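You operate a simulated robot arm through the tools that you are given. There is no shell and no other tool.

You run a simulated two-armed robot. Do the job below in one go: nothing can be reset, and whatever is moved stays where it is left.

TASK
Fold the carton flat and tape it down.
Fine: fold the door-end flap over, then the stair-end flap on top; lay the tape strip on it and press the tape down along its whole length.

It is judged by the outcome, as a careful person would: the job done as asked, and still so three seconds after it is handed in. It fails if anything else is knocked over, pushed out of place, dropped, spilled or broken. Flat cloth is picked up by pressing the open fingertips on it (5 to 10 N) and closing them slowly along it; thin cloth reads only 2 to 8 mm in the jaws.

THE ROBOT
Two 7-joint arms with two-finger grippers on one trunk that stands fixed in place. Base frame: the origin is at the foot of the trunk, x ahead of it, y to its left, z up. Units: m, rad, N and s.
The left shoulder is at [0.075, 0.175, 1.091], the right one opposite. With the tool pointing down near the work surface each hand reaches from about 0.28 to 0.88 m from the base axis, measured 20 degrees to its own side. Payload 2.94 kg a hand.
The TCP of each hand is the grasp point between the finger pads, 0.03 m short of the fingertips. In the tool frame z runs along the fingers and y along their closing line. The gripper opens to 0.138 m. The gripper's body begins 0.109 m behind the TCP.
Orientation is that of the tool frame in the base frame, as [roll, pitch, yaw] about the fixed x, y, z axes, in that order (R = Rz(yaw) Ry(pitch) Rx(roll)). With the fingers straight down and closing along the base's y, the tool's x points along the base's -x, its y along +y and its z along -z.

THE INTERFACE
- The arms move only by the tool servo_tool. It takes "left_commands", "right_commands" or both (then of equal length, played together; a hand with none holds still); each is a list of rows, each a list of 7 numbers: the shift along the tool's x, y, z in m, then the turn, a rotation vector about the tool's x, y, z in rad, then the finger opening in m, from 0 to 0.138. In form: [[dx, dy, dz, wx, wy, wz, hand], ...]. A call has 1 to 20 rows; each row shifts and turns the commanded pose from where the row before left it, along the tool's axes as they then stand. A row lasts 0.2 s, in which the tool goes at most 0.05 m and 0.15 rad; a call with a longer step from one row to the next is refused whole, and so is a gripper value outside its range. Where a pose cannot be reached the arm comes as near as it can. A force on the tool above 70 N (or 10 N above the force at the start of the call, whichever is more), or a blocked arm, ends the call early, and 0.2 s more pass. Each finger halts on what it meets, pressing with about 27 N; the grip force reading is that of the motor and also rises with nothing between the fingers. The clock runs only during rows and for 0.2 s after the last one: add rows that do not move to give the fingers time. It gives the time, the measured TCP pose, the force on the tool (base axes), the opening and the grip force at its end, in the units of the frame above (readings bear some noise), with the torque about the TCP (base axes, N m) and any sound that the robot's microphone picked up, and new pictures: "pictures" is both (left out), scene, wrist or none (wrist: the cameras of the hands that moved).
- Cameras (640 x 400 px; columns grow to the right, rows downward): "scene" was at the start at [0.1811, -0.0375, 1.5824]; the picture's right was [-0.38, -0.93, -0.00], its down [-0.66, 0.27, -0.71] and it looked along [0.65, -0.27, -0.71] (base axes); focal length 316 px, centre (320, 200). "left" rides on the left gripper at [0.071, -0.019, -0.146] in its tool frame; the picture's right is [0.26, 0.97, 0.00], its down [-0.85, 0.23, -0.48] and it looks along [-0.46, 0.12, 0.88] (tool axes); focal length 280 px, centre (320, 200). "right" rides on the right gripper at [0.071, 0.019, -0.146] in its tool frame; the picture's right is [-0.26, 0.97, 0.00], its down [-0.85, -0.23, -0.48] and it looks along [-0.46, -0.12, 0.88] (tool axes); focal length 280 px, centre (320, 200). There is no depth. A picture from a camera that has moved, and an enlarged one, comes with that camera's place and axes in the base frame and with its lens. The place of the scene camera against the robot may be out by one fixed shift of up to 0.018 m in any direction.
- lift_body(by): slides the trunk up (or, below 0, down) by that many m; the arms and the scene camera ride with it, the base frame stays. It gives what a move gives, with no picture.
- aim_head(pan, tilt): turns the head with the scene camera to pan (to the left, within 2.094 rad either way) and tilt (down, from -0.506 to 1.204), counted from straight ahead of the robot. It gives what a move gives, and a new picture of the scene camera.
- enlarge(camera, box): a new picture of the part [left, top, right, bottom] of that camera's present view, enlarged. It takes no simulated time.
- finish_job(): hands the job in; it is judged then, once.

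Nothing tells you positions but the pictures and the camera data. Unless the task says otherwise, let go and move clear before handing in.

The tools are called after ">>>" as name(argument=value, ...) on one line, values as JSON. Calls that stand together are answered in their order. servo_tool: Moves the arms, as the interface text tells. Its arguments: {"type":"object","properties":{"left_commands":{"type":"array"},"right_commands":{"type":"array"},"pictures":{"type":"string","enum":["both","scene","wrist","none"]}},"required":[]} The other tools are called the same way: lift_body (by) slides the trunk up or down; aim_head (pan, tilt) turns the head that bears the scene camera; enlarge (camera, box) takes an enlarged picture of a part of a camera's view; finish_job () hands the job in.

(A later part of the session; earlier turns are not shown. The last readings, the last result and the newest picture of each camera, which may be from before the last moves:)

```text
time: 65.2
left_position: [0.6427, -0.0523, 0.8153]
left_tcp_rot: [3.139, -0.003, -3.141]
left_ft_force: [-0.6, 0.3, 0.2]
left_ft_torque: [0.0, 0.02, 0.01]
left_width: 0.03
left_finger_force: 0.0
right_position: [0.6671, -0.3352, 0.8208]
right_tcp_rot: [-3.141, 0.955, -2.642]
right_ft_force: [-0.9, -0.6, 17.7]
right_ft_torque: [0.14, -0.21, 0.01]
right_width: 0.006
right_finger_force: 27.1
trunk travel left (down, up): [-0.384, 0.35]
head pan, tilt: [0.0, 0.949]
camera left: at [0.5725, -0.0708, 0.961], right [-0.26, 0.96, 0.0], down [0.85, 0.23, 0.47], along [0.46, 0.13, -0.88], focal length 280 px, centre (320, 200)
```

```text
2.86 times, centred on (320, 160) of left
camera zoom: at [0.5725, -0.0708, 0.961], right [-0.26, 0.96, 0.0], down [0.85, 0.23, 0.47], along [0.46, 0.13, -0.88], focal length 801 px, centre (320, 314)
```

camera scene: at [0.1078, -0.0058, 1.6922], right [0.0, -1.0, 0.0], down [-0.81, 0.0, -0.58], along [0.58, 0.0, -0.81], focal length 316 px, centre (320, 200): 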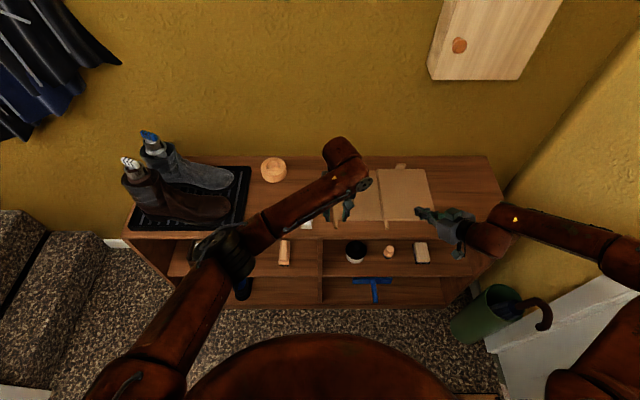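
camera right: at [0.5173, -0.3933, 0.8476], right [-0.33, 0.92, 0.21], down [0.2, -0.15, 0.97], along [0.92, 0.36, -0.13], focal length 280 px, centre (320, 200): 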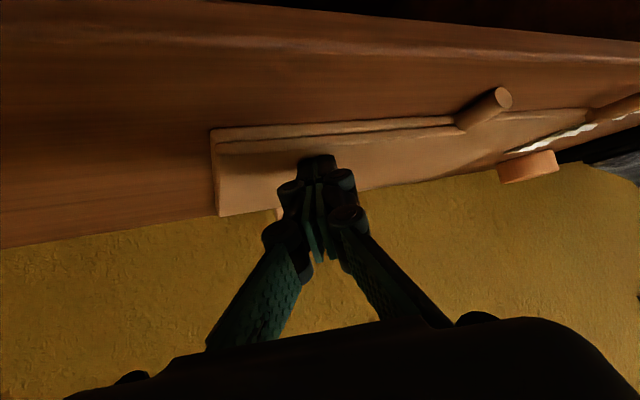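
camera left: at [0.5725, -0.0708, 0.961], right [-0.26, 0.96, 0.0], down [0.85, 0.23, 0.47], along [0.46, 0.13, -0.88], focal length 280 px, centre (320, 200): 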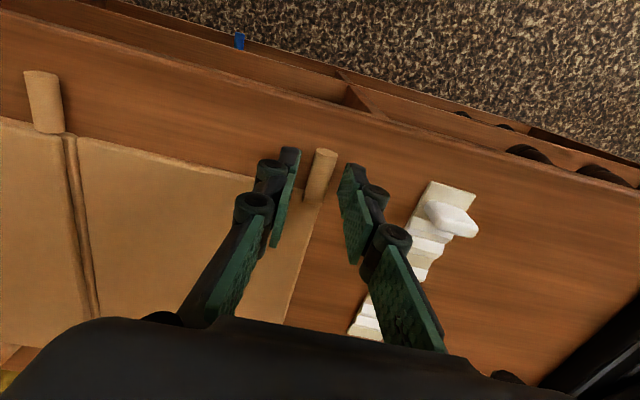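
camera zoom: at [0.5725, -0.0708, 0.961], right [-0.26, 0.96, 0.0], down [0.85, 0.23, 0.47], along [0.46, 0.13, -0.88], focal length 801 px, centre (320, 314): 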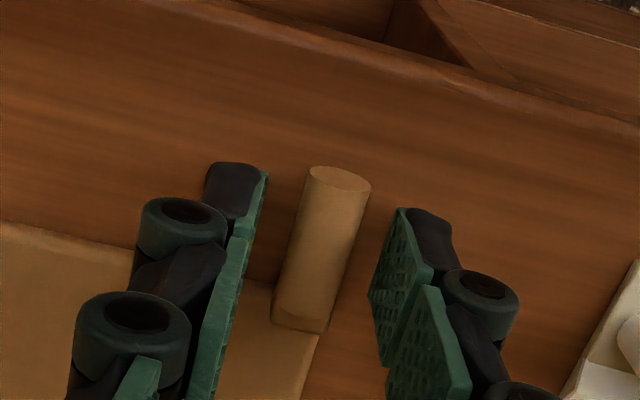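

>>> servo_tool(left_commands=[[0, 0.0005, 0.0025, 0, 0, 0, 0.028], [0, 0, 0, 0, 0, 0, 0.024], [0, 0, 0, 0, 0, 0, 0.02], [0, 0, 0, 0, 0, 0, 0.017], [0, 0, 0, 0, 0, 0, 0.015], [0, 0, 0, 0, 0, 0, 0.012], [0, 0, 0, 0, 0, 0, 0.006], [0, 0, 0, 0, 0, 0, 0.0], [0, 0, 0, 0, 0, 0, 0.0]], pictures="wrist")

>>> enlarge(camera="left", box=[220, 90, 420, 230])

```text
time: 67.2
left_position: [0.6425, -0.0511, 0.8127]
left_tcp_rot: [3.139, -0.004, 3.14]
left_ft_force: [0.3, -3.9, 0.1]
left_ft_torque: [-0.07, 0.04, -0.1]
left_width: 0.0133
left_finger_force: 27.5
right_position: [0.6685, -0.3326, 0.8198]
right_tcp_rot: [-3.14, 0.954, -2.641]
right_ft_force: [0.7, 1.7, 19.2]
right_ft_torque: [0.17, -0.21, -0.01]
right_width: 0.0061
right_finger_force: 27.8
trunk travel left (down, up): [-0.384, 0.35]
head pan, tilt: [0.0, 0.949]
camera left: at [0.5724, -0.0706, 0.9587], right [-0.26, 0.96, 0.0], down [0.85, 0.23, 0.47], along [0.46, 0.13, -0.88], focal length 280 px, centre (320, 200)
```

left: 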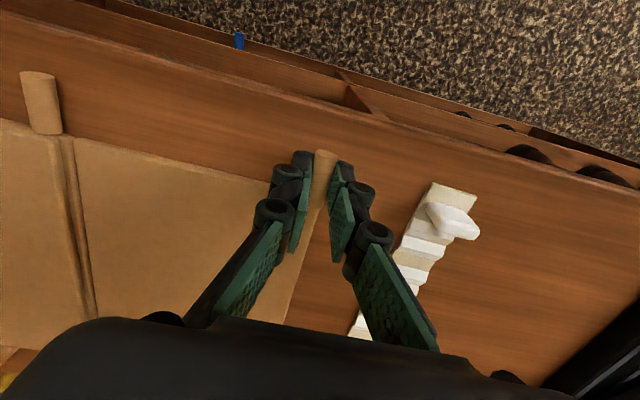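

```text
2.86 times, centred on (320, 160) of left
camera zoom: at [0.5724, -0.0706, 0.9587], right [-0.26, 0.96, 0.0], down [0.85, 0.23, 0.47], along [0.46, 0.13, -0.88], focal length 801 px, centre (320, 314)
```

zoom: 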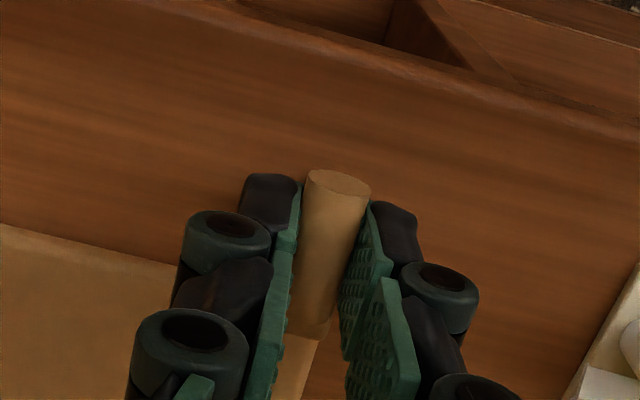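

The stair-end handle is gripped (13.3 mm, 27 N). Now the first 15 degrees of the stair-end fold about its crease (y ≈ -0.209, r ≈ 0.158) while the right hand holds.

>>> servo_tool(left_commands=[[0, -0.0003, -0.0069, 0, 0, 0, 0], [0, -0.0005, -0.0069, 0, 0, 0, 0], [0, -0.0007, -0.0069, 0, 0, 0, 0], [0, -0.0011, -0.0068, 0, 0, 0, 0], [0, -0.0013, -0.0067, 0, 0, 0, 0], [0, -0.0016, -0.0067, 0, 0, 0, 0], [0, 0, 0, 0, 0, 0, 0]], pictures="both")

>>> enlarge(camera="scene", box=[280, 130, 520, 280])

>>> enlarge(camera="right", box=[180, 40, 640, 320])

```text
time: 68.8
left_position: [0.6409, -0.0575, 0.8543]
left_tcp_rot: [3.141, -0.001, 3.141]
left_ft_force: [2.2, -9.6, -1.6]
left_ft_torque: [-0.12, 0.02, -0.01]
left_width: 0.0132
left_finger_force: 26.4
right_position: [0.6673, -0.3326, 0.8208]
right_tcp_rot: [3.141, 0.954, -2.642]
right_ft_force: [-3.3, 4.7, 21.3]
right_ft_torque: [0.27, -0.18, 0.09]
right_width: 0.0058
right_finger_force: 27.1
trunk travel left (down, up): [-0.384, 0.35]
head pan, tilt: [0.0, 0.949]
camera scene: at [0.1079, -0.0066, 1.6921], right [0.0, -1.0, 0.0], down [-0.81, 0.0, -0.58], along [0.58, 0.0, -0.81], focal length 316 px, centre (320, 200)
camera left: at [0.5718, -0.0762, 0.9989], right [-0.26, 0.97, 0.0], down [0.85, 0.23, 0.47], along [0.46, 0.13, -0.88], focal length 280 px, centre (320, 200)
```

scene: 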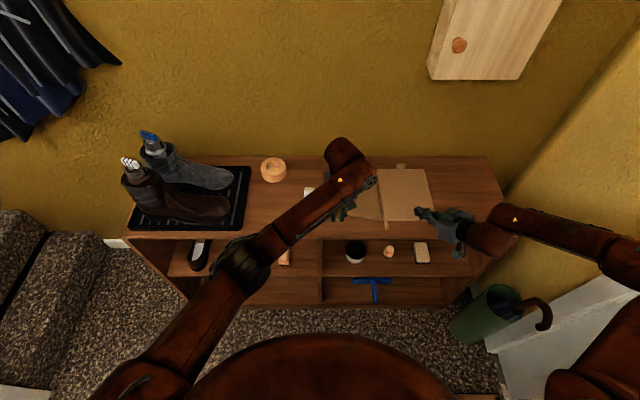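
left: 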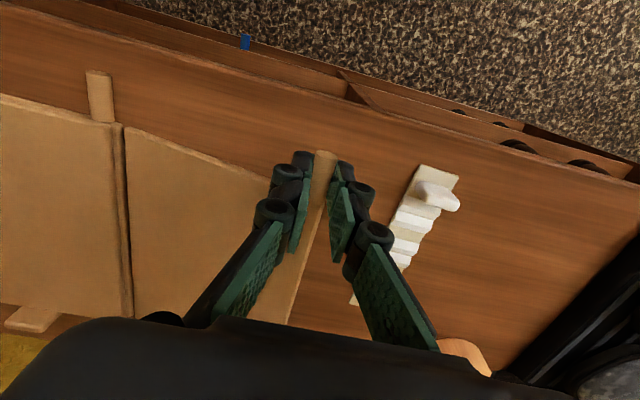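

```text
2.67 times, centred on (400, 205) of scene
camera zoom: at [0.1079, -0.0066, 1.6921], right [0.0, -1.0, 0.0], down [-0.81, 0.0, -0.58], along [0.58, 0.0, -0.81], focal length 843 px, centre (107, 187)
```

zoom: 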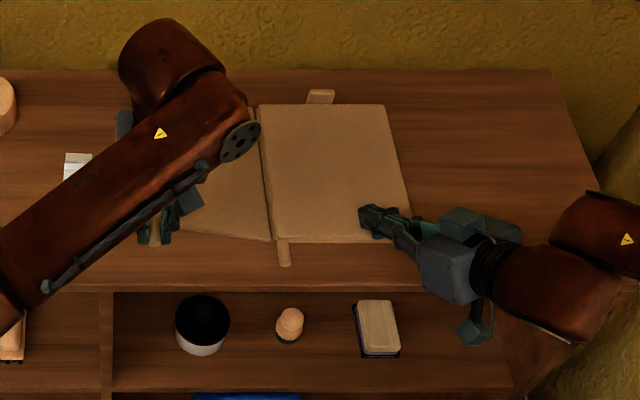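

```text
1.39 times, centred on (410, 180) of right
camera zoom: at [0.518, -0.3928, 0.8475], right [-0.33, 0.92, 0.21], down [0.2, -0.15, 0.97], along [0.92, 0.36, -0.13], focal length 390 px, centre (195, 228)
```

zoom: 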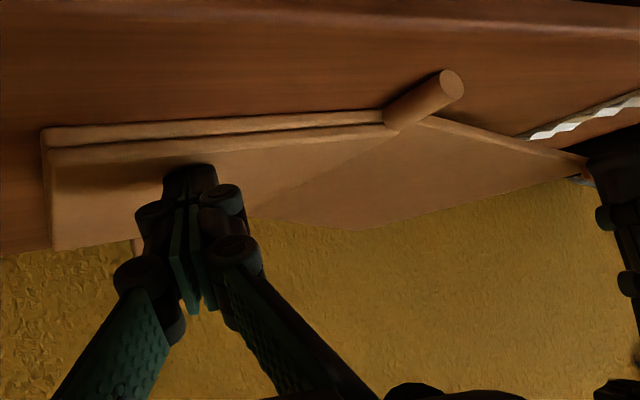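

The stair flap is bending cleanly at its crease. There's a 9.6 N inward pull, so I'll bring the path in by about 2 mm and continue to 35 degrees.

>>> servo_tool(left_commands=[[0, -0.0052, -0.0128, 0, 0, 0, 0], [0, -0.0063, -0.0124, 0, 0, 0, 0], [0, -0.0067, -0.012, 0, 0, 0, 0], [0, -0.0076, -0.0114, 0, 0, 0, 0], [0, 0, 0, 0, 0, 0, 0]], pictures="both")

>>> enlarge(camera="right", box=[180, 40, 640, 320])

```text
time: 70.0
left_position: [0.6424, -0.0804, 0.9017]
left_tcp_rot: [3.138, -0.001, -3.14]
left_ft_force: [-3.3, 7.7, 5.7]
left_ft_torque: [0.17, 0.17, -0.23]
left_width: 0.0131
left_finger_force: 27.1
right_position: [0.6678, -0.3332, 0.8201]
right_tcp_rot: [-3.138, 0.953, -2.639]
right_ft_force: [3.2, -0.3, 15.0]
right_ft_torque: [0.1, -0.27, -0.02]
right_width: 0.0059
right_finger_force: 26.9
trunk travel left (down, up): [-0.384, 0.35]
head pan, tilt: [0.0, 0.949]
camera scene: at [0.1075, -0.0048, 1.6922], right [0.0, -1.0, 0.0], down [-0.81, 0.0, -0.58], along [0.58, 0.0, -0.81], focal length 316 px, centre (320, 200)
camera left: at [0.5725, -0.0997, 1.0477], right [-0.26, 0.96, 0.0], down [0.85, 0.23, 0.48], along [0.46, 0.13, -0.88], focal length 280 px, centre (320, 200)
```

scene: 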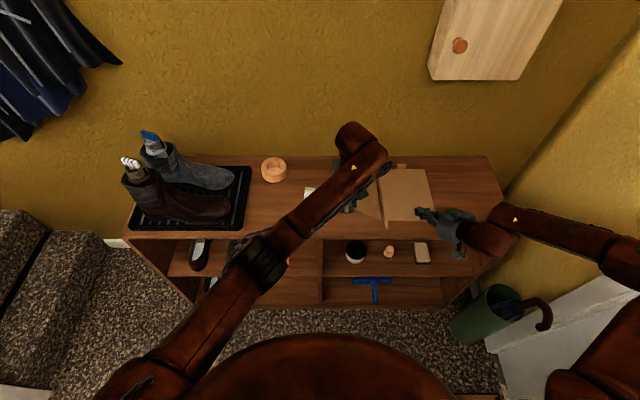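
left: 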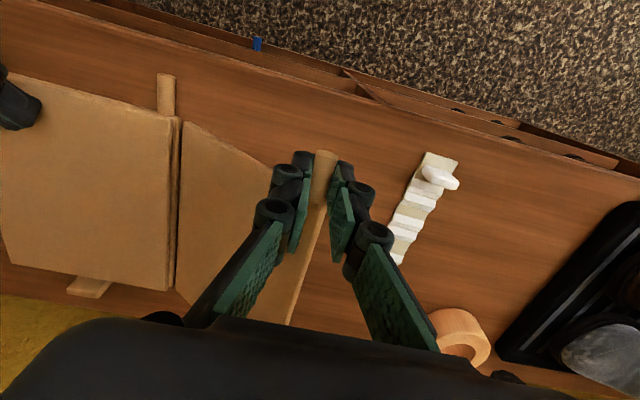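

```text
1.39 times, centred on (410, 180) of right
camera zoom: at [0.5181, -0.3926, 0.8478], right [-0.33, 0.92, 0.21], down [0.2, -0.15, 0.97], along [0.92, 0.36, -0.13], focal length 390 px, centre (195, 228)
```

zoom: 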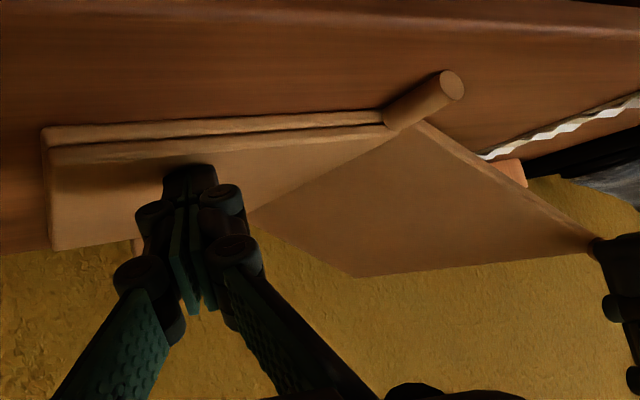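

Now slightly too tight, with 9 N pushing outward, so the right radius is about 0.159. I'll continue on that arc to about 70 degrees.

>>> servo_tool(left_commands=[[0, -0.0068, -0.012, 0, 0, 0, 0], [0, -0.0094, -0.0102, 0, 0, 0, 0], [0, -0.0102, -0.0094, 0, 0, 0, 0], [0, -0.011, -0.0084, 0, 0, 0, 0], [0, 0, 0, 0, 0, 0, 0]], pictures="wrist")

>>> enlarge(camera="right", box=[180, 40, 640, 320])

>>> enlarge(camera="left", box=[220, 90, 420, 230])

```text
time: 71.2
left_position: [0.6428, -0.1191, 0.9427]
left_tcp_rot: [3.139, -0.004, -3.141]
left_ft_force: [0.5, -3.2, -2.8]
left_ft_torque: [-0.1, -0.08, -0.05]
left_width: 0.0132
left_finger_force: 27.0
right_position: [0.6679, -0.3339, 0.8204]
right_tcp_rot: [-3.14, 0.955, -2.642]
right_ft_force: [-0.4, 2.0, 21.2]
right_ft_torque: [0.21, -0.24, 0.0]
right_width: 0.0063
right_finger_force: 27.1
trunk travel left (down, up): [-0.384, 0.35]
head pan, tilt: [0.0, 0.949]
camera left: at [0.5722, -0.1388, 1.0876], right [-0.26, 0.97, 0.0], down [0.85, 0.23, 0.47], along [0.46, 0.13, -0.88], focal length 280 px, centre (320, 200)
```

left: 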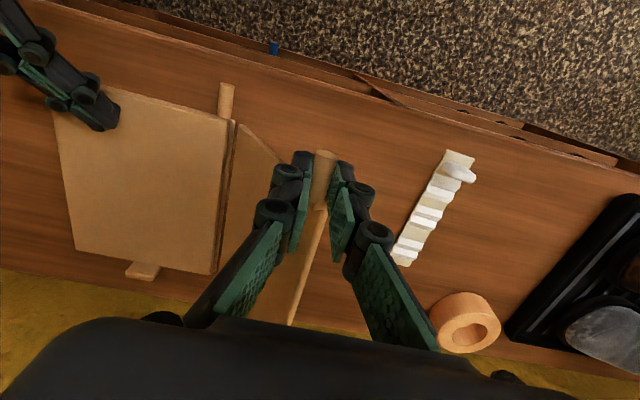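

```text
1.39 times, centred on (410, 180) of right
camera zoom: at [0.518, -0.3929, 0.8475], right [-0.33, 0.92, 0.21], down [0.2, -0.15, 0.97], along [0.92, 0.36, -0.13], focal length 390 px, centre (195, 228)
```

zoom: 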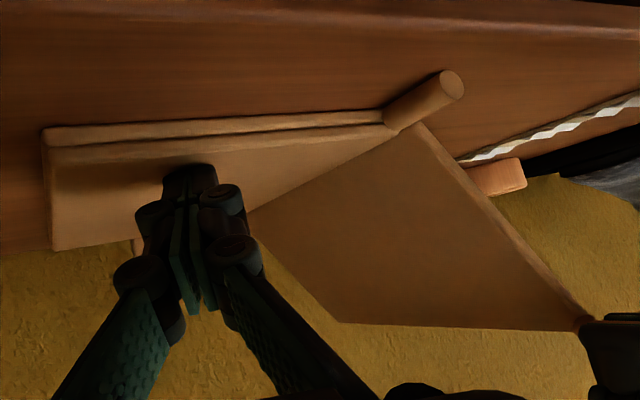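

```text
2.86 times, centred on (320, 160) of left
camera zoom: at [0.5722, -0.1388, 1.0876], right [-0.26, 0.97, 0.0], down [0.85, 0.23, 0.47], along [0.46, 0.13, -0.88], focal length 801 px, centre (320, 314)
```

zoom: 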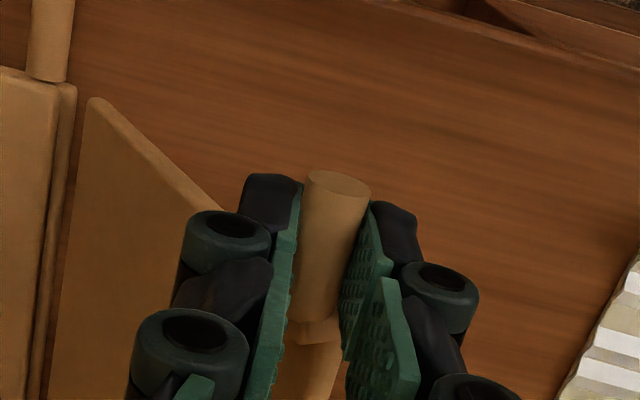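

>>> servo_tool(left_commands=[[0, -0.011, -0.0061, 0, 0, 0, 0], [0, -0.0122, -0.0063, 0, 0, 0, 0], [0, -0.0128, -0.0053, 0, 0, 0, 0], [0, -0.0132, -0.0042, 0, 0, 0, 0], [0, -0.0135, -0.003, 0, 0, 0, 0], [0, 0, 0, 0, 0, 0, 0]], pictures="both")

>>> enlarge(camera="right", box=[180, 40, 640, 320])

```text
time: 72.6
left_position: [0.6416, -0.1822, 0.968]
left_tcp_rot: [3.141, -0.004, 3.142]
left_ft_force: [0.5, 0.4, 0.5]
left_ft_torque: [0.0, -0.1, -0.05]
left_width: 0.0128
left_finger_force: 26.7
right_position: [0.6674, -0.3337, 0.8206]
right_tcp_rot: [-3.137, 0.954, -2.641]
right_ft_force: [0.5, 0.6, 18.3]
right_ft_torque: [0.15, -0.27, 0.0]
right_width: 0.0059
right_finger_force: 26.6
trunk travel left (down, up): [-0.384, 0.35]
head pan, tilt: [0.0, 0.949]
camera scene: at [0.1079, -0.0058, 1.6921], right [0.0, -1.0, 0.0], down [-0.81, 0.0, -0.58], along [0.58, 0.0, -0.81], focal length 316 px, centre (320, 200)
camera left: at [0.5716, -0.202, 1.1131], right [-0.26, 0.96, 0.0], down [0.85, 0.23, 0.47], along [0.46, 0.13, -0.88], focal length 280 px, centre (320, 200)
```

scene: 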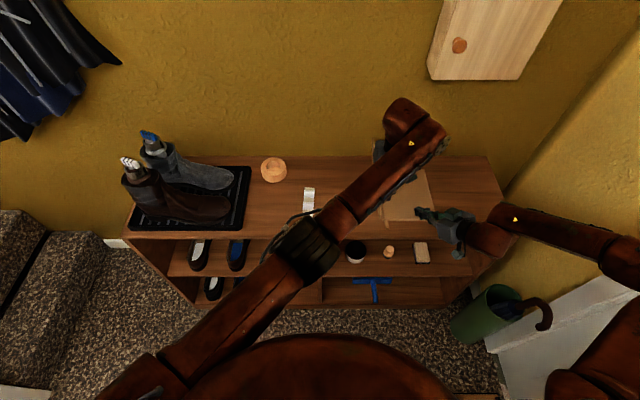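
left: 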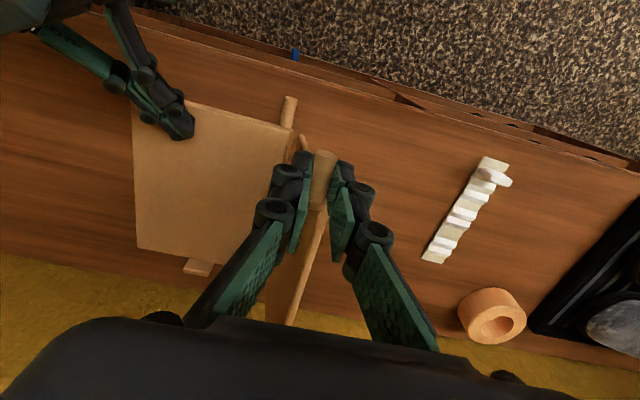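

```text
1.39 times, centred on (410, 180) of right
camera zoom: at [0.518, -0.3928, 0.8476], right [-0.33, 0.92, 0.21], down [0.2, -0.15, 0.97], along [0.92, 0.36, -0.13], focal length 390 px, centre (195, 228)
```

zoom: 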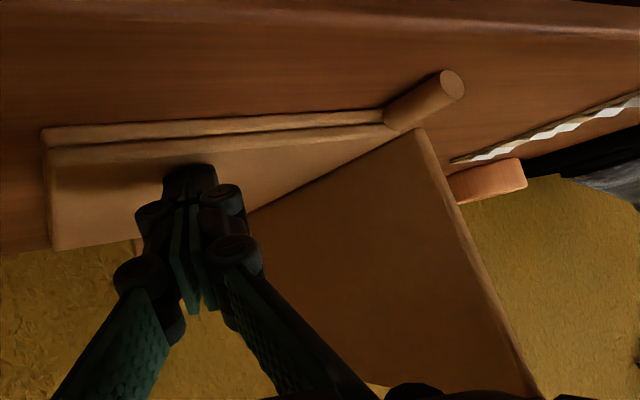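

Very low forces at about 80 degrees. Continuing over the top to about 105 degrees.

>>> servo_tool(left_commands=[[0, -0.013, -0.0012, 0, 0, 0, 0], [0, -0.0138, -0.0005, 0, 0, 0, 0], [0, -0.0138, 0.0006, 0, 0, 0, 0], [0, -0.0137, 0.0018, 0, 0, 0, 0], [0, -0.0135, 0.003, 0, 0, 0, 0], [0, 0, 0, 0, 0, 0, 0]], pictures="both")

>>> enlarge(camera="right", box=[180, 40, 640, 320])

>>> enlarge(camera="left", box=[220, 90, 420, 230])

```text
time: 74.0
left_position: [0.6351, -0.2205, 0.9676]
left_tcp_rot: [3.14, 0.001, -3.139]
left_ft_force: [8.7, -0.4, 12.7]
left_ft_torque: [0.04, -0.82, 0.3]
left_width: 0.0134
left_finger_force: 27.3
left hand out of reach, approached as far as the arm can: row 3, 4, 5
right_position: [0.6674, -0.3325, 0.8212]
right_tcp_rot: [-3.138, 0.956, -2.637]
right_ft_force: [-5.3, 0.4, 21.2]
right_ft_torque: [0.13, -0.18, 0.15]
right_width: 0.0062
right_finger_force: 26.6
trunk travel left (down, up): [-0.384, 0.35]
head pan, tilt: [0.0, 0.949]
camera scene: at [0.1066, -0.0055, 1.6924], right [0.0, -1.0, 0.0], down [-0.81, 0.0, -0.58], along [0.58, 0.0, -0.81], focal length 316 px, centre (320, 200)
camera left: at [0.5641, -0.2396, 1.1135], right [-0.26, 0.96, 0.0], down [0.85, 0.23, 0.48], along [0.46, 0.13, -0.88], focal length 280 px, centre (320, 200)
```

scene: 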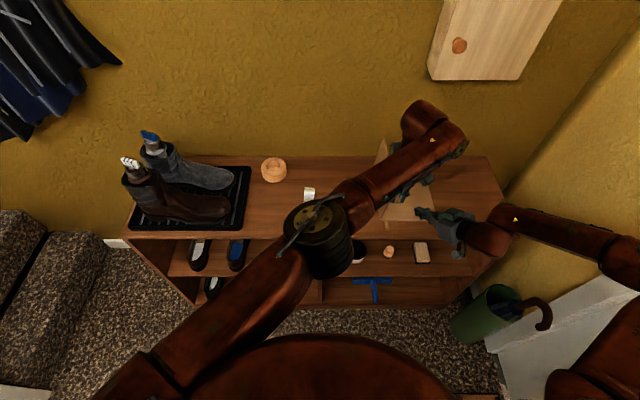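
left: 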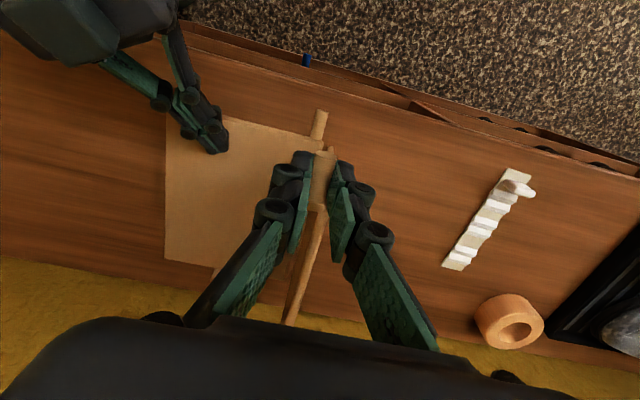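

```text
1.39 times, centred on (410, 180) of right
camera zoom: at [0.5174, -0.3927, 0.8482], right [-0.33, 0.92, 0.21], down [0.2, -0.15, 0.97], along [0.92, 0.36, -0.13], focal length 390 px, centre (195, 228)
```

zoom: 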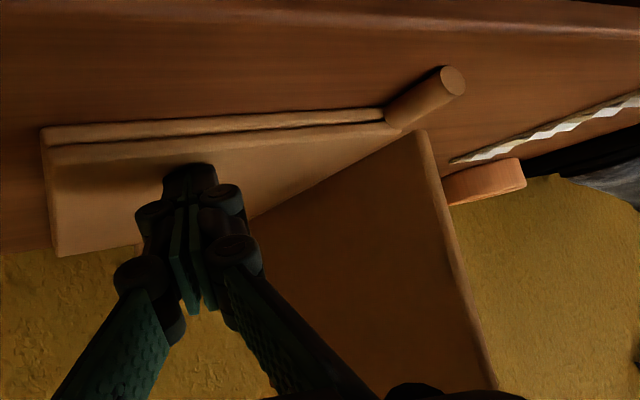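

```text
2.86 times, centred on (320, 160) of left
camera zoom: at [0.5641, -0.2396, 1.1135], right [-0.26, 0.96, 0.0], down [0.85, 0.23, 0.48], along [0.46, 0.13, -0.88], focal length 801 px, centre (320, 314)
```

zoom: 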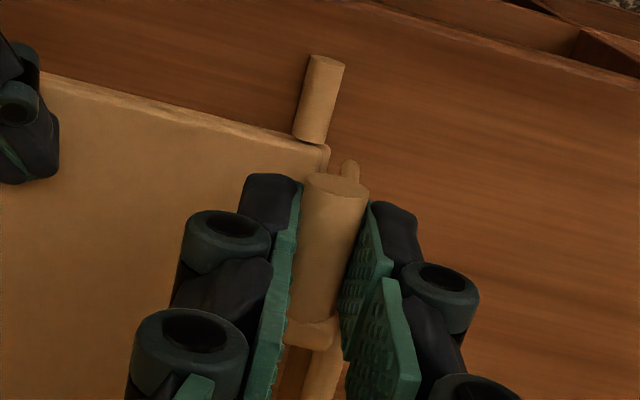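

The left hand hit its reach limit at about 94 degrees (y = -0.22) and pulled a few millimetres back in x. I'll tilt it forward about the gripped handle to regain reach, restoring that x offset and easing the vertical force.

>>> servo_tool(left_commands=[[0.001, 0, -0.0008, 0, -0.1, 0, 0], [0.001, 0, -0.0006, 0, -0.1, 0, 0], [0.001, 0, 0, 0, -0.1, 0, 0], [0.001, 0, 0, 0, -0.1, 0, 0], [0, 0, 0, 0, 0, 0, 0]], pictures="wrist")

>>> enlarge(camera="right", box=[180, 40, 640, 320])

```text
time: 75.2
left_position: [0.6306, -0.2213, 0.9674]
left_tcp_rot: [3.14, 0.396, 3.141]
left_ft_force: [-1.1, 0.8, -9.5]
left_ft_torque: [0.01, 0.68, 0.12]
left_width: 0.0133
left_finger_force: 27.3
right_position: [0.6692, -0.3338, 0.8208]
right_tcp_rot: [3.141, 0.955, -2.639]
right_ft_force: [-0.3, -1.2, 22.8]
right_ft_torque: [0.19, -0.31, -0.04]
right_width: 0.0061
right_finger_force: 27.1
trunk travel left (down, up): [-0.384, 0.35]
head pan, tilt: [0.0, 0.949]
camera left: at [0.5094, -0.2402, 1.0732], right [-0.24, 0.97, -0.1], down [0.6, 0.23, 0.77], along [0.76, 0.13, -0.63], focal length 280 px, centre (320, 200)
```

left: 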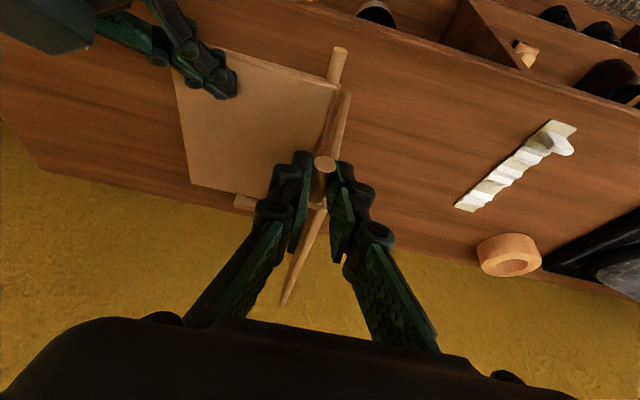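

```text
1.39 times, centred on (410, 180) of right
camera zoom: at [0.5187, -0.3928, 0.8477], right [-0.33, 0.92, 0.21], down [0.2, -0.15, 0.97], along [0.92, 0.36, -0.13], focal length 390 px, centre (195, 228)
```

zoom: 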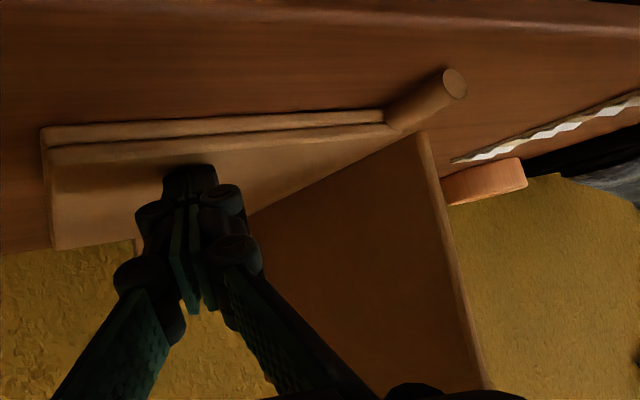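

Tilted to 0.40 rad with the handle still well gripped. Continuing the fold to about 112 degrees.

>>> servo_tool(left_commands=[[0.0015, -0.0145, 0.0035, 0, 0, 0, 0], [0.00116, -0.0135, 0.00277, 0, 0, 0, 0], [0.00158, -0.0131, 0.00378, 0, 0, 0, 0], [0, 0, 0, 0, 0, 0, 0]], pictures="both")

>>> enlarge(camera="right", box=[180, 40, 640, 320])

```text
time: 76.2
left_position: [0.6316, -0.2627, 0.9552]
left_tcp_rot: [3.139, 0.397, 3.141]
left_ft_force: [0.3, -0.3, 0.1]
left_ft_torque: [-0.06, -0.12, 0.06]
left_width: 0.0131
left_finger_force: 26.8
right_position: [0.6686, -0.3328, 0.8201]
right_tcp_rot: [-3.139, 0.955, -2.641]
right_ft_force: [4.5, 0.2, 18.5]
right_ft_torque: [0.13, -0.33, 0.01]
right_width: 0.0061
right_finger_force: 26.8
trunk travel left (down, up): [-0.384, 0.35]
head pan, tilt: [0.0, 0.949]
camera scene: at [0.1084, -0.0061, 1.6921], right [0.0, -1.0, 0.0], down [-0.81, 0.0, -0.58], along [0.58, 0.0, -0.81], focal length 316 px, centre (320, 200)
camera left: at [0.5096, -0.2816, 1.0618], right [-0.24, 0.97, -0.1], down [0.6, 0.23, 0.77], along [0.76, 0.13, -0.63], focal length 280 px, centre (320, 200)
```

scene: 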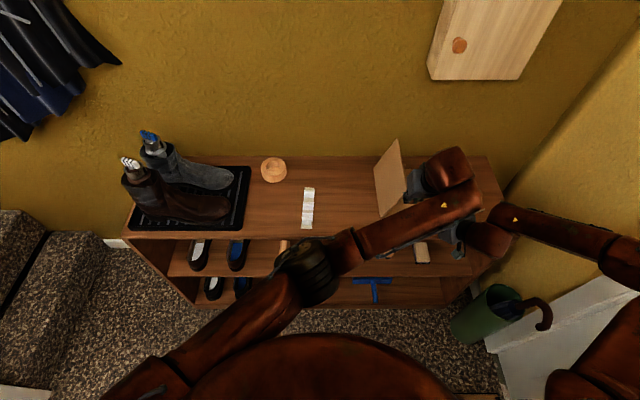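
left: 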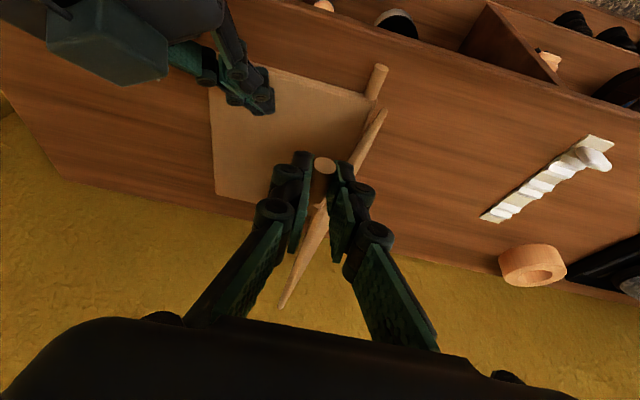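

```text
1.39 times, centred on (410, 180) of right
camera zoom: at [0.5184, -0.3928, 0.8476], right [-0.33, 0.92, 0.21], down [0.2, -0.15, 0.97], along [0.92, 0.36, -0.13], focal length 390 px, centre (195, 228)
```

zoom: 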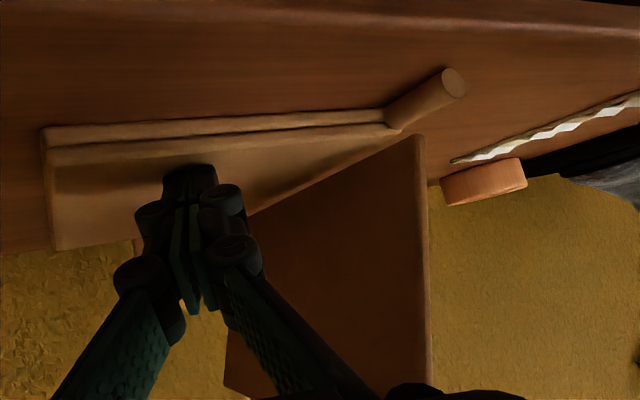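

>>> servo_tool(left_commands=[[0.00204, -0.0128, 0.00489, 0, 0, 0, 0], [0.00247, -0.0122, 0.0059, 0, 0, 0, 0], [0, 0, 0, 0, 0, 0, 0]], pictures="wrist")

>>> enlarge(camera="right", box=[180, 40, 640, 320])

```text
time: 77.0
left_position: [0.631, -0.2867, 0.9441]
left_tcp_rot: [3.137, 0.397, 3.141]
left_ft_force: [6.2, 1.8, -1.8]
left_ft_torque: [-0.02, -0.16, 0.06]
left_width: 0.0134
left_finger_force: 26.9
right_position: [0.6677, -0.3326, 0.8196]
right_tcp_rot: [-3.14, 0.956, -2.641]
right_ft_force: [-1.6, -0.6, 21.6]
right_ft_torque: [0.12, -0.29, 0.04]
right_width: 0.0061
right_finger_force: 27.0
trunk travel left (down, up): [-0.384, 0.35]
head pan, tilt: [0.0, 0.949]
camera left: at [0.5096, -0.3058, 1.0499], right [-0.24, 0.96, -0.1], down [0.6, 0.23, 0.77], along [0.76, 0.13, -0.63], focal length 280 px, centre (320, 200)
```

left: 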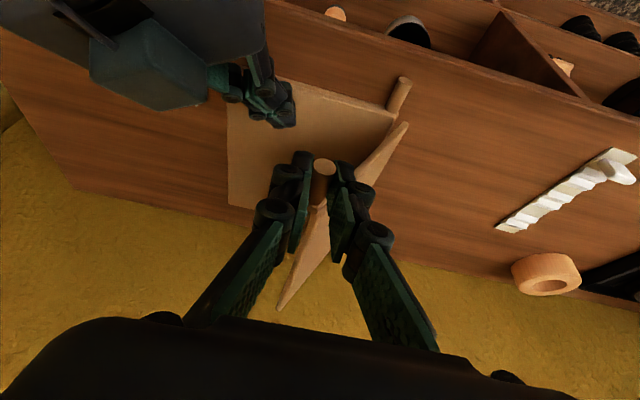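

```text
1.39 times, centred on (410, 180) of right
camera zoom: at [0.5182, -0.3928, 0.8475], right [-0.33, 0.92, 0.21], down [0.2, -0.15, 0.97], along [0.92, 0.36, -0.13], focal length 390 px, centre (195, 228)
```

zoom: 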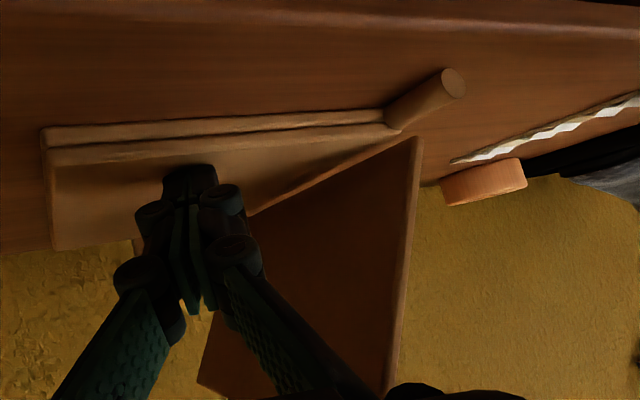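

The stair flap is at about 120 degrees and held by the left hand. I'll pull the right hand back and out to the right.

>>> servo_tool(right_commands=[[0, 0, -0.02, 0, 0, 0, 0], [0, 0, -0.03, 0, 0, 0, 0], [0, 0, -0.03, 0, 0, 0, 0], [0.0084, -0.0263, -0.0117, 0, 0, 0, 0], [0.0084, -0.0263, -0.0117, 0, 0, 0, 0], [0.0084, -0.0263, -0.0117, 0, 0, 0, 0], [0, 0, 0, 0, 0, 0, 0]], pictures="both")

>>> enlarge(camera="right", box=[180, 0, 640, 280])

```text
time: 78.6
left_position: [0.6317, -0.2882, 0.9425]
left_tcp_rot: [3.137, 0.396, 3.141]
left_ft_force: [0.6, 0.1, -0.3]
left_ft_torque: [-0.04, 0.08, 0.02]
left_width: 0.013
left_finger_force: 27.0
right_position: [0.6103, -0.4553, 0.8648]
right_tcp_rot: [-3.141, 0.953, -2.644]
right_ft_force: [-0.9, -1.0, -0.5]
right_ft_torque: [-0.06, 0.01, -0.02]
right_width: 0.0
right_finger_force: 27.1
trunk travel left (down, up): [-0.384, 0.35]
head pan, tilt: [0.0, 0.949]
camera scene: at [0.1103, -0.0075, 1.6919], right [0.0, -1.0, 0.0], down [-0.81, 0.0, -0.58], along [0.58, 0.0, -0.81], focal length 316 px, centre (320, 200)
camera right: at [0.4604, -0.515, 0.8923], right [-0.33, 0.92, 0.21], down [0.2, -0.15, 0.97], along [0.92, 0.36, -0.14], focal length 280 px, centre (320, 200)
```

scene: 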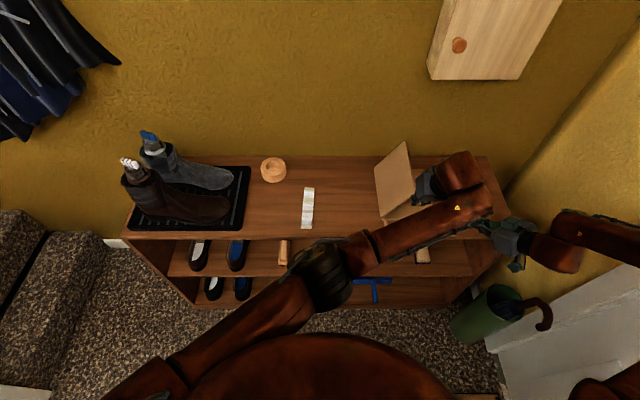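
right: 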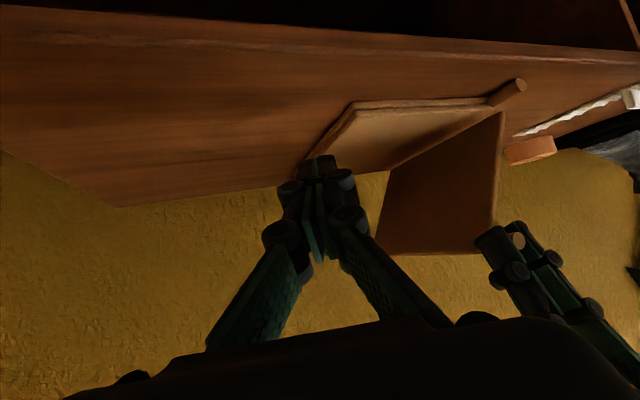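

```text
1.39 times, centred on (410, 140) of right
camera zoom: at [0.4604, -0.515, 0.8923], right [-0.33, 0.92, 0.21], down [0.2, -0.15, 0.97], along [0.92, 0.36, -0.14], focal length 390 px, centre (195, 284)
```

zoom: 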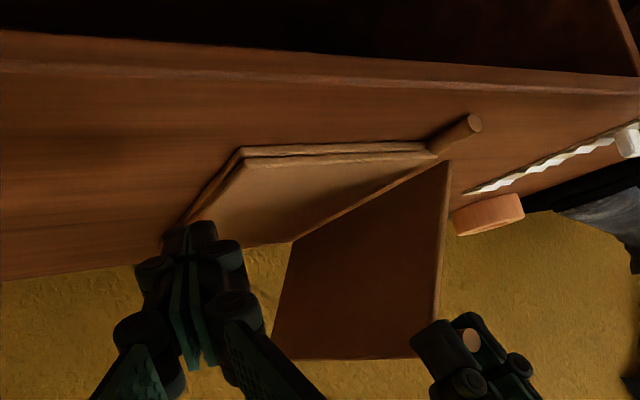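

Clear. The door flap lies flat on the middle panel. I'll draw the right hand further back, and tilt the left hand a bit more about the handle to gain reach for the rest of the fold.

>>> servo_tool(left_commands=[[0.00245, 0, 0, 0, -0.1, 0, 0], [0.00245, 0, 0, 0, -0.1, 0, 0], [0.00245, 0, 0, 0, -0.1, 0, 0], [0, 0, 0, 0, 0, 0, 0]], right_commands=[[0.0063, 0.0072, -0.0374, 0, 0, 0, 0], [0.0063, 0.0072, -0.0374, 0, 0, 0, 0], [0.0063, 0.0072, -0.0374, 0, 0, 0, 0], [0, 0, 0, 0, 0, 0, 0]], pictures="scene")

```text
time: 79.6
left_position: [0.6268, -0.2884, 0.9387]
left_tcp_rot: [3.139, 0.693, 3.14]
left_ft_force: [0.4, 0.7, -1.9]
left_ft_torque: [-0.07, 0.39, -0.03]
left_width: 0.013
left_finger_force: 26.1
right_position: [0.5114, -0.4838, 0.9145]
right_tcp_rot: [3.141, 0.952, -2.642]
right_ft_force: [-0.5, -0.2, -0.3]
right_ft_torque: [-0.05, 0.01, -0.02]
right_width: 0.0
right_finger_force: 27.3
trunk travel left (down, up): [-0.384, 0.35]
head pan, tilt: [0.0, 0.949]
camera scene: at [0.1127, -0.0062, 1.6917], right [0.0, -1.0, 0.0], down [-0.81, 0.0, -0.58], along [0.58, 0.0, -0.81], focal length 316 px, centre (320, 200)
```

scene: 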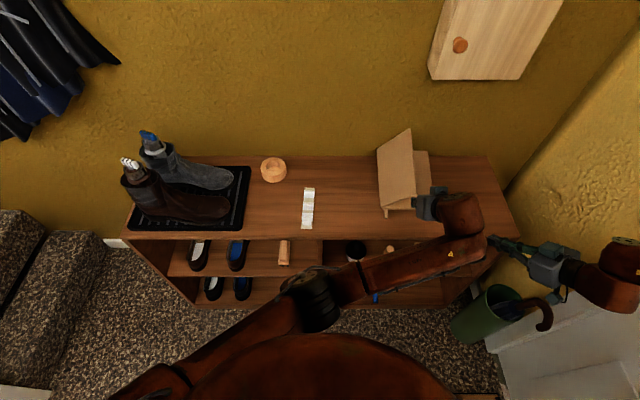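

>>> servo_tool(left_commands=[[0.00473, -0.0116, 0.00569, 0, 0, 0, 0], [0.00537, -0.011, 0.00646, 0, 0, 0, 0], [0.00594, -0.0101, 0.00715, 0, 0, 0, 0], [0.00645, -0.0093, 0.00777, 0, 0, 0, 0], [0, 0, 0, 0, 0, 0, 0]], pictures="both")

>>> enlarge(camera="scene", box=[320, 120, 520, 260])

```text
time: 80.8
left_position: [0.6245, -0.3315, 0.9037]
left_tcp_rot: [3.138, 0.694, 3.138]
left_ft_force: [1.4, -3.7, 10.0]
left_ft_torque: [0.07, -0.25, -0.25]
left_width: 0.013
left_finger_force: 27.4
right_position: [0.5093, -0.4857, 0.9156]
right_tcp_rot: [3.141, 0.955, -2.643]
right_ft_force: [0.6, 1.0, -0.7]
right_ft_torque: [0.0, -0.03, -0.04]
right_width: 0.0
right_finger_force: 27.1
trunk travel left (down, up): [-0.384, 0.35]
head pan, tilt: [0.0, 0.949]
camera scene: at [0.1091, -0.0078, 1.692], right [0.0, -1.0, 0.0], down [-0.81, 0.0, -0.58], along [0.58, 0.0, -0.81], focal length 316 px, centre (320, 200)
camera left: at [0.4765, -0.3499, 0.9688], right [-0.2, 0.97, -0.16], down [0.35, 0.23, 0.91], along [0.92, 0.13, -0.38], focal length 280 px, centre (320, 200)
```

scene: 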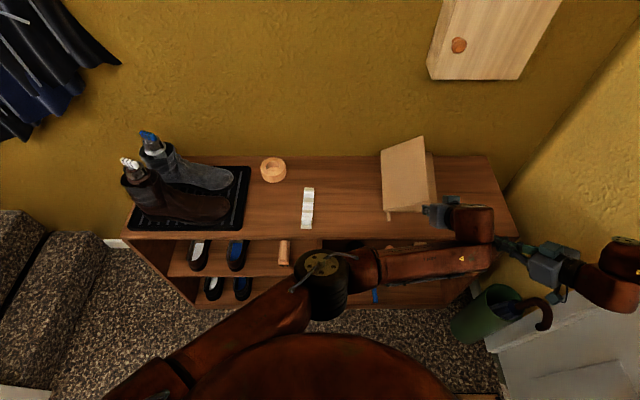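
left: 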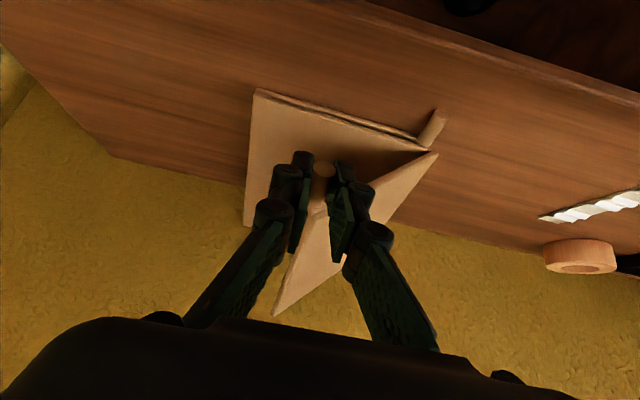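

```text
2.86 times, centred on (420, 190) of scene
camera zoom: at [0.1091, -0.0078, 1.692], right [0.0, -1.0, 0.0], down [-0.81, 0.0, -0.58], along [0.58, 0.0, -0.81], focal length 903 px, centre (34, 229)
```

zoom: 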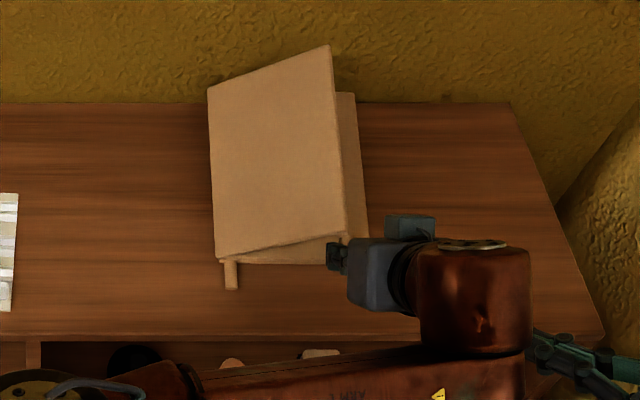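

The flap is at about 140 degrees. My right fingertips are getting close to the left wrist, so I'll move the right hand further away and look closely at the hinge region.

>>> servo_tool(right_commands=[[0.0232, 0.0104, -0.0325, 0, 0, 0, 0], [0.0232, 0.0104, -0.0325, 0, 0, 0, 0], [0.0232, 0.0104, -0.0325, 0, 0, 0, 0], [0, 0, 0, 0, 0, 0, 0]], pictures="none")

>>> enlarge(camera="left", box=[220, 70, 460, 330])

>>> enlarge(camera="scene", box=[360, 120, 460, 230])

```text
time: 81.8
left_position: [0.6254, -0.3312, 0.9018]
left_tcp_rot: [3.137, 0.694, 3.138]
left_ft_force: [-0.9, -1.8, -0.7]
left_ft_torque: [0.01, 0.36, -0.08]
left_width: 0.013
left_finger_force: 26.7
right_position: [0.3922, -0.5173, 0.9151]
right_tcp_rot: [3.139, 0.953, -2.645]
right_ft_force: [0.0, -0.6, -0.4]
right_ft_torque: [0.02, -0.02, 0.03]
right_width: 0.0
right_finger_force: 26.9
trunk travel left (down, up): [-0.384, 0.35]
head pan, tilt: [0.0, 0.949]
```

```text
1.54 times, centred on (340, 200) of left
camera zoom: at [0.4784, -0.3504, 0.9682], right [-0.2, 0.97, -0.16], down [0.35, 0.23, 0.91], along [0.92, 0.13, -0.38], focal length 431 px, centre (289, 200)
```

zoom: 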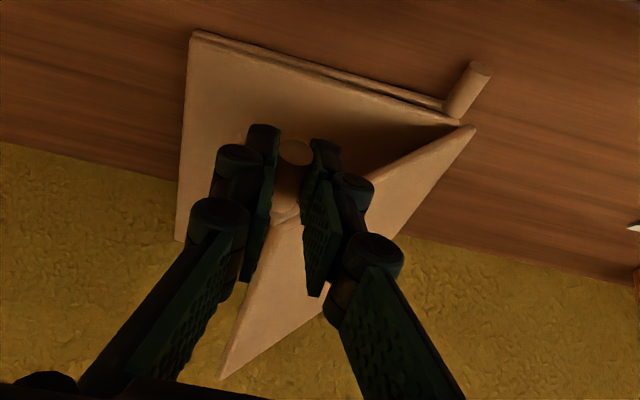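

```text
3.64 times, centred on (410, 175) of scene
camera zoom: at [0.1115, -0.0104, 1.6919], right [0.0, -1.0, 0.0], down [-0.81, 0.0, -0.58], along [0.58, 0.0, -0.81], focal length 1149 px, centre (-7, 291)
```

zoom: 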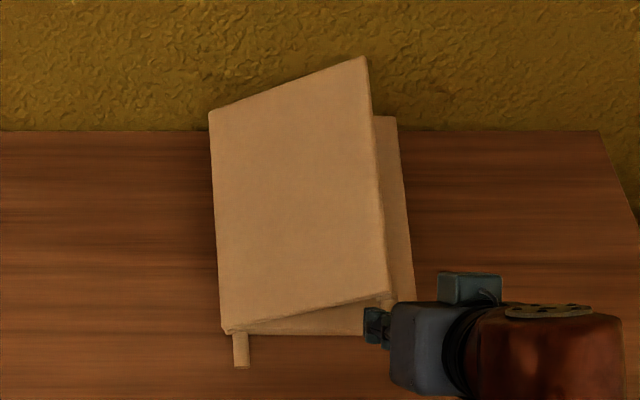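

>>> servo_tool(left_commands=[[0.00712, -0.00795, 0.00857, 0, 0, 0, 0], [0.00754, -0.00695, 0.00907, 0, 0, 0, 0], [0, 0, 0, 0, 0, 0, 0]], pictures="both")

>>> enlarge(camera="left", box=[220, 70, 460, 330])

>>> enlarge(camera="scene", box=[360, 120, 460, 230])

```text
time: 82.6
left_position: [0.6289, -0.3377, 0.8811]
left_tcp_rot: [3.136, 0.695, -3.141]
left_ft_force: [0.7, 0.1, 1.5]
left_ft_torque: [-0.04, 0.29, -0.09]
left_width: 0.0127
left_finger_force: 26.8
left hand out of reach, approached as far as the arm can: row 2
right_position: [0.3903, -0.5148, 0.9167]
right_tcp_rot: [-3.139, 0.953, -2.639]
right_ft_force: [0.3, 0.4, -0.3]
right_ft_torque: [-0.05, 0.0, -0.04]
right_width: 0.0002
right_finger_force: 27.3
trunk travel left (down, up): [-0.384, 0.35]
head pan, tilt: [0.0, 0.949]
camera scene: at [0.1099, -0.0059, 1.6919], right [0.0, -1.0, 0.0], down [-0.81, 0.0, -0.58], along [0.58, 0.0, -0.81], focal length 316 px, centre (320, 200)
camera left: at [0.4813, -0.3569, 0.9468], right [-0.2, 0.96, -0.17], down [0.35, 0.23, 0.91], along [0.92, 0.13, -0.38], focal length 280 px, centre (320, 200)
```

scene: 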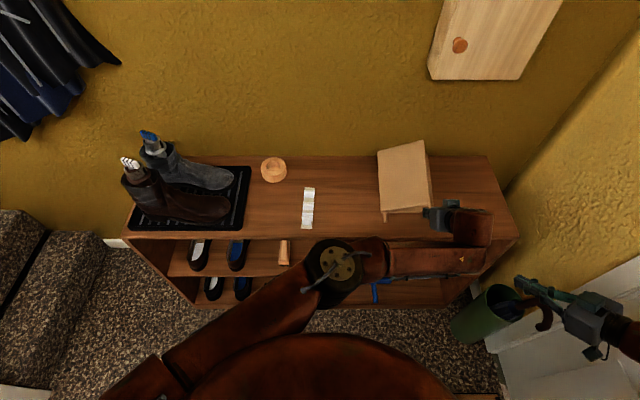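
left: 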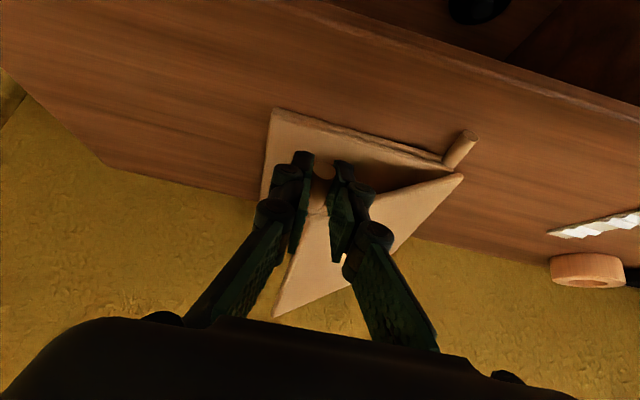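

```text
1.54 times, centred on (340, 200) of left
camera zoom: at [0.4813, -0.3569, 0.9468], right [-0.2, 0.96, -0.17], down [0.35, 0.23, 0.91], along [0.92, 0.13, -0.38], focal length 431 px, centre (289, 200)
```

zoom: 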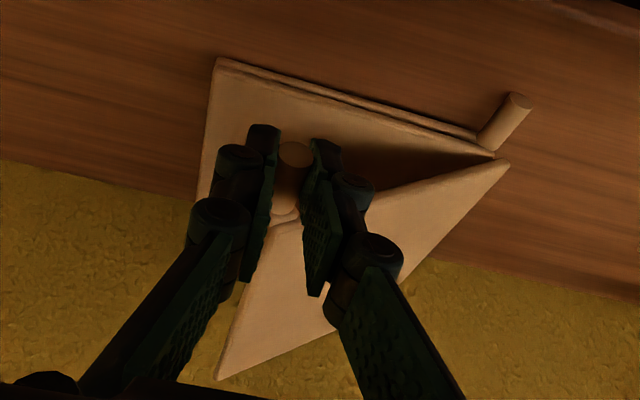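

```text
3.64 times, centred on (410, 175) of scene
camera zoom: at [0.1099, -0.0059, 1.6919], right [0.0, -1.0, 0.0], down [-0.81, 0.0, -0.58], along [0.58, 0.0, -0.81], focal length 1149 px, centre (-7, 291)
```

zoom: 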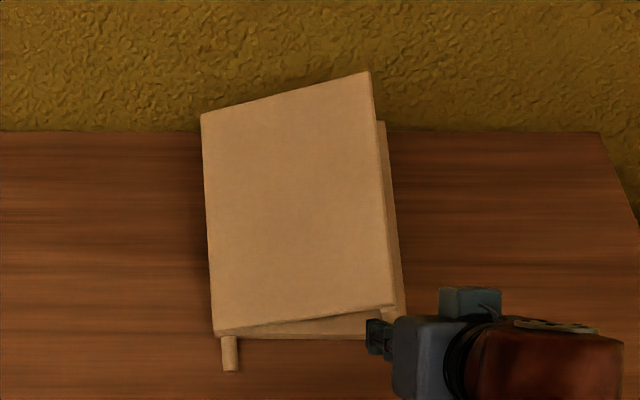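

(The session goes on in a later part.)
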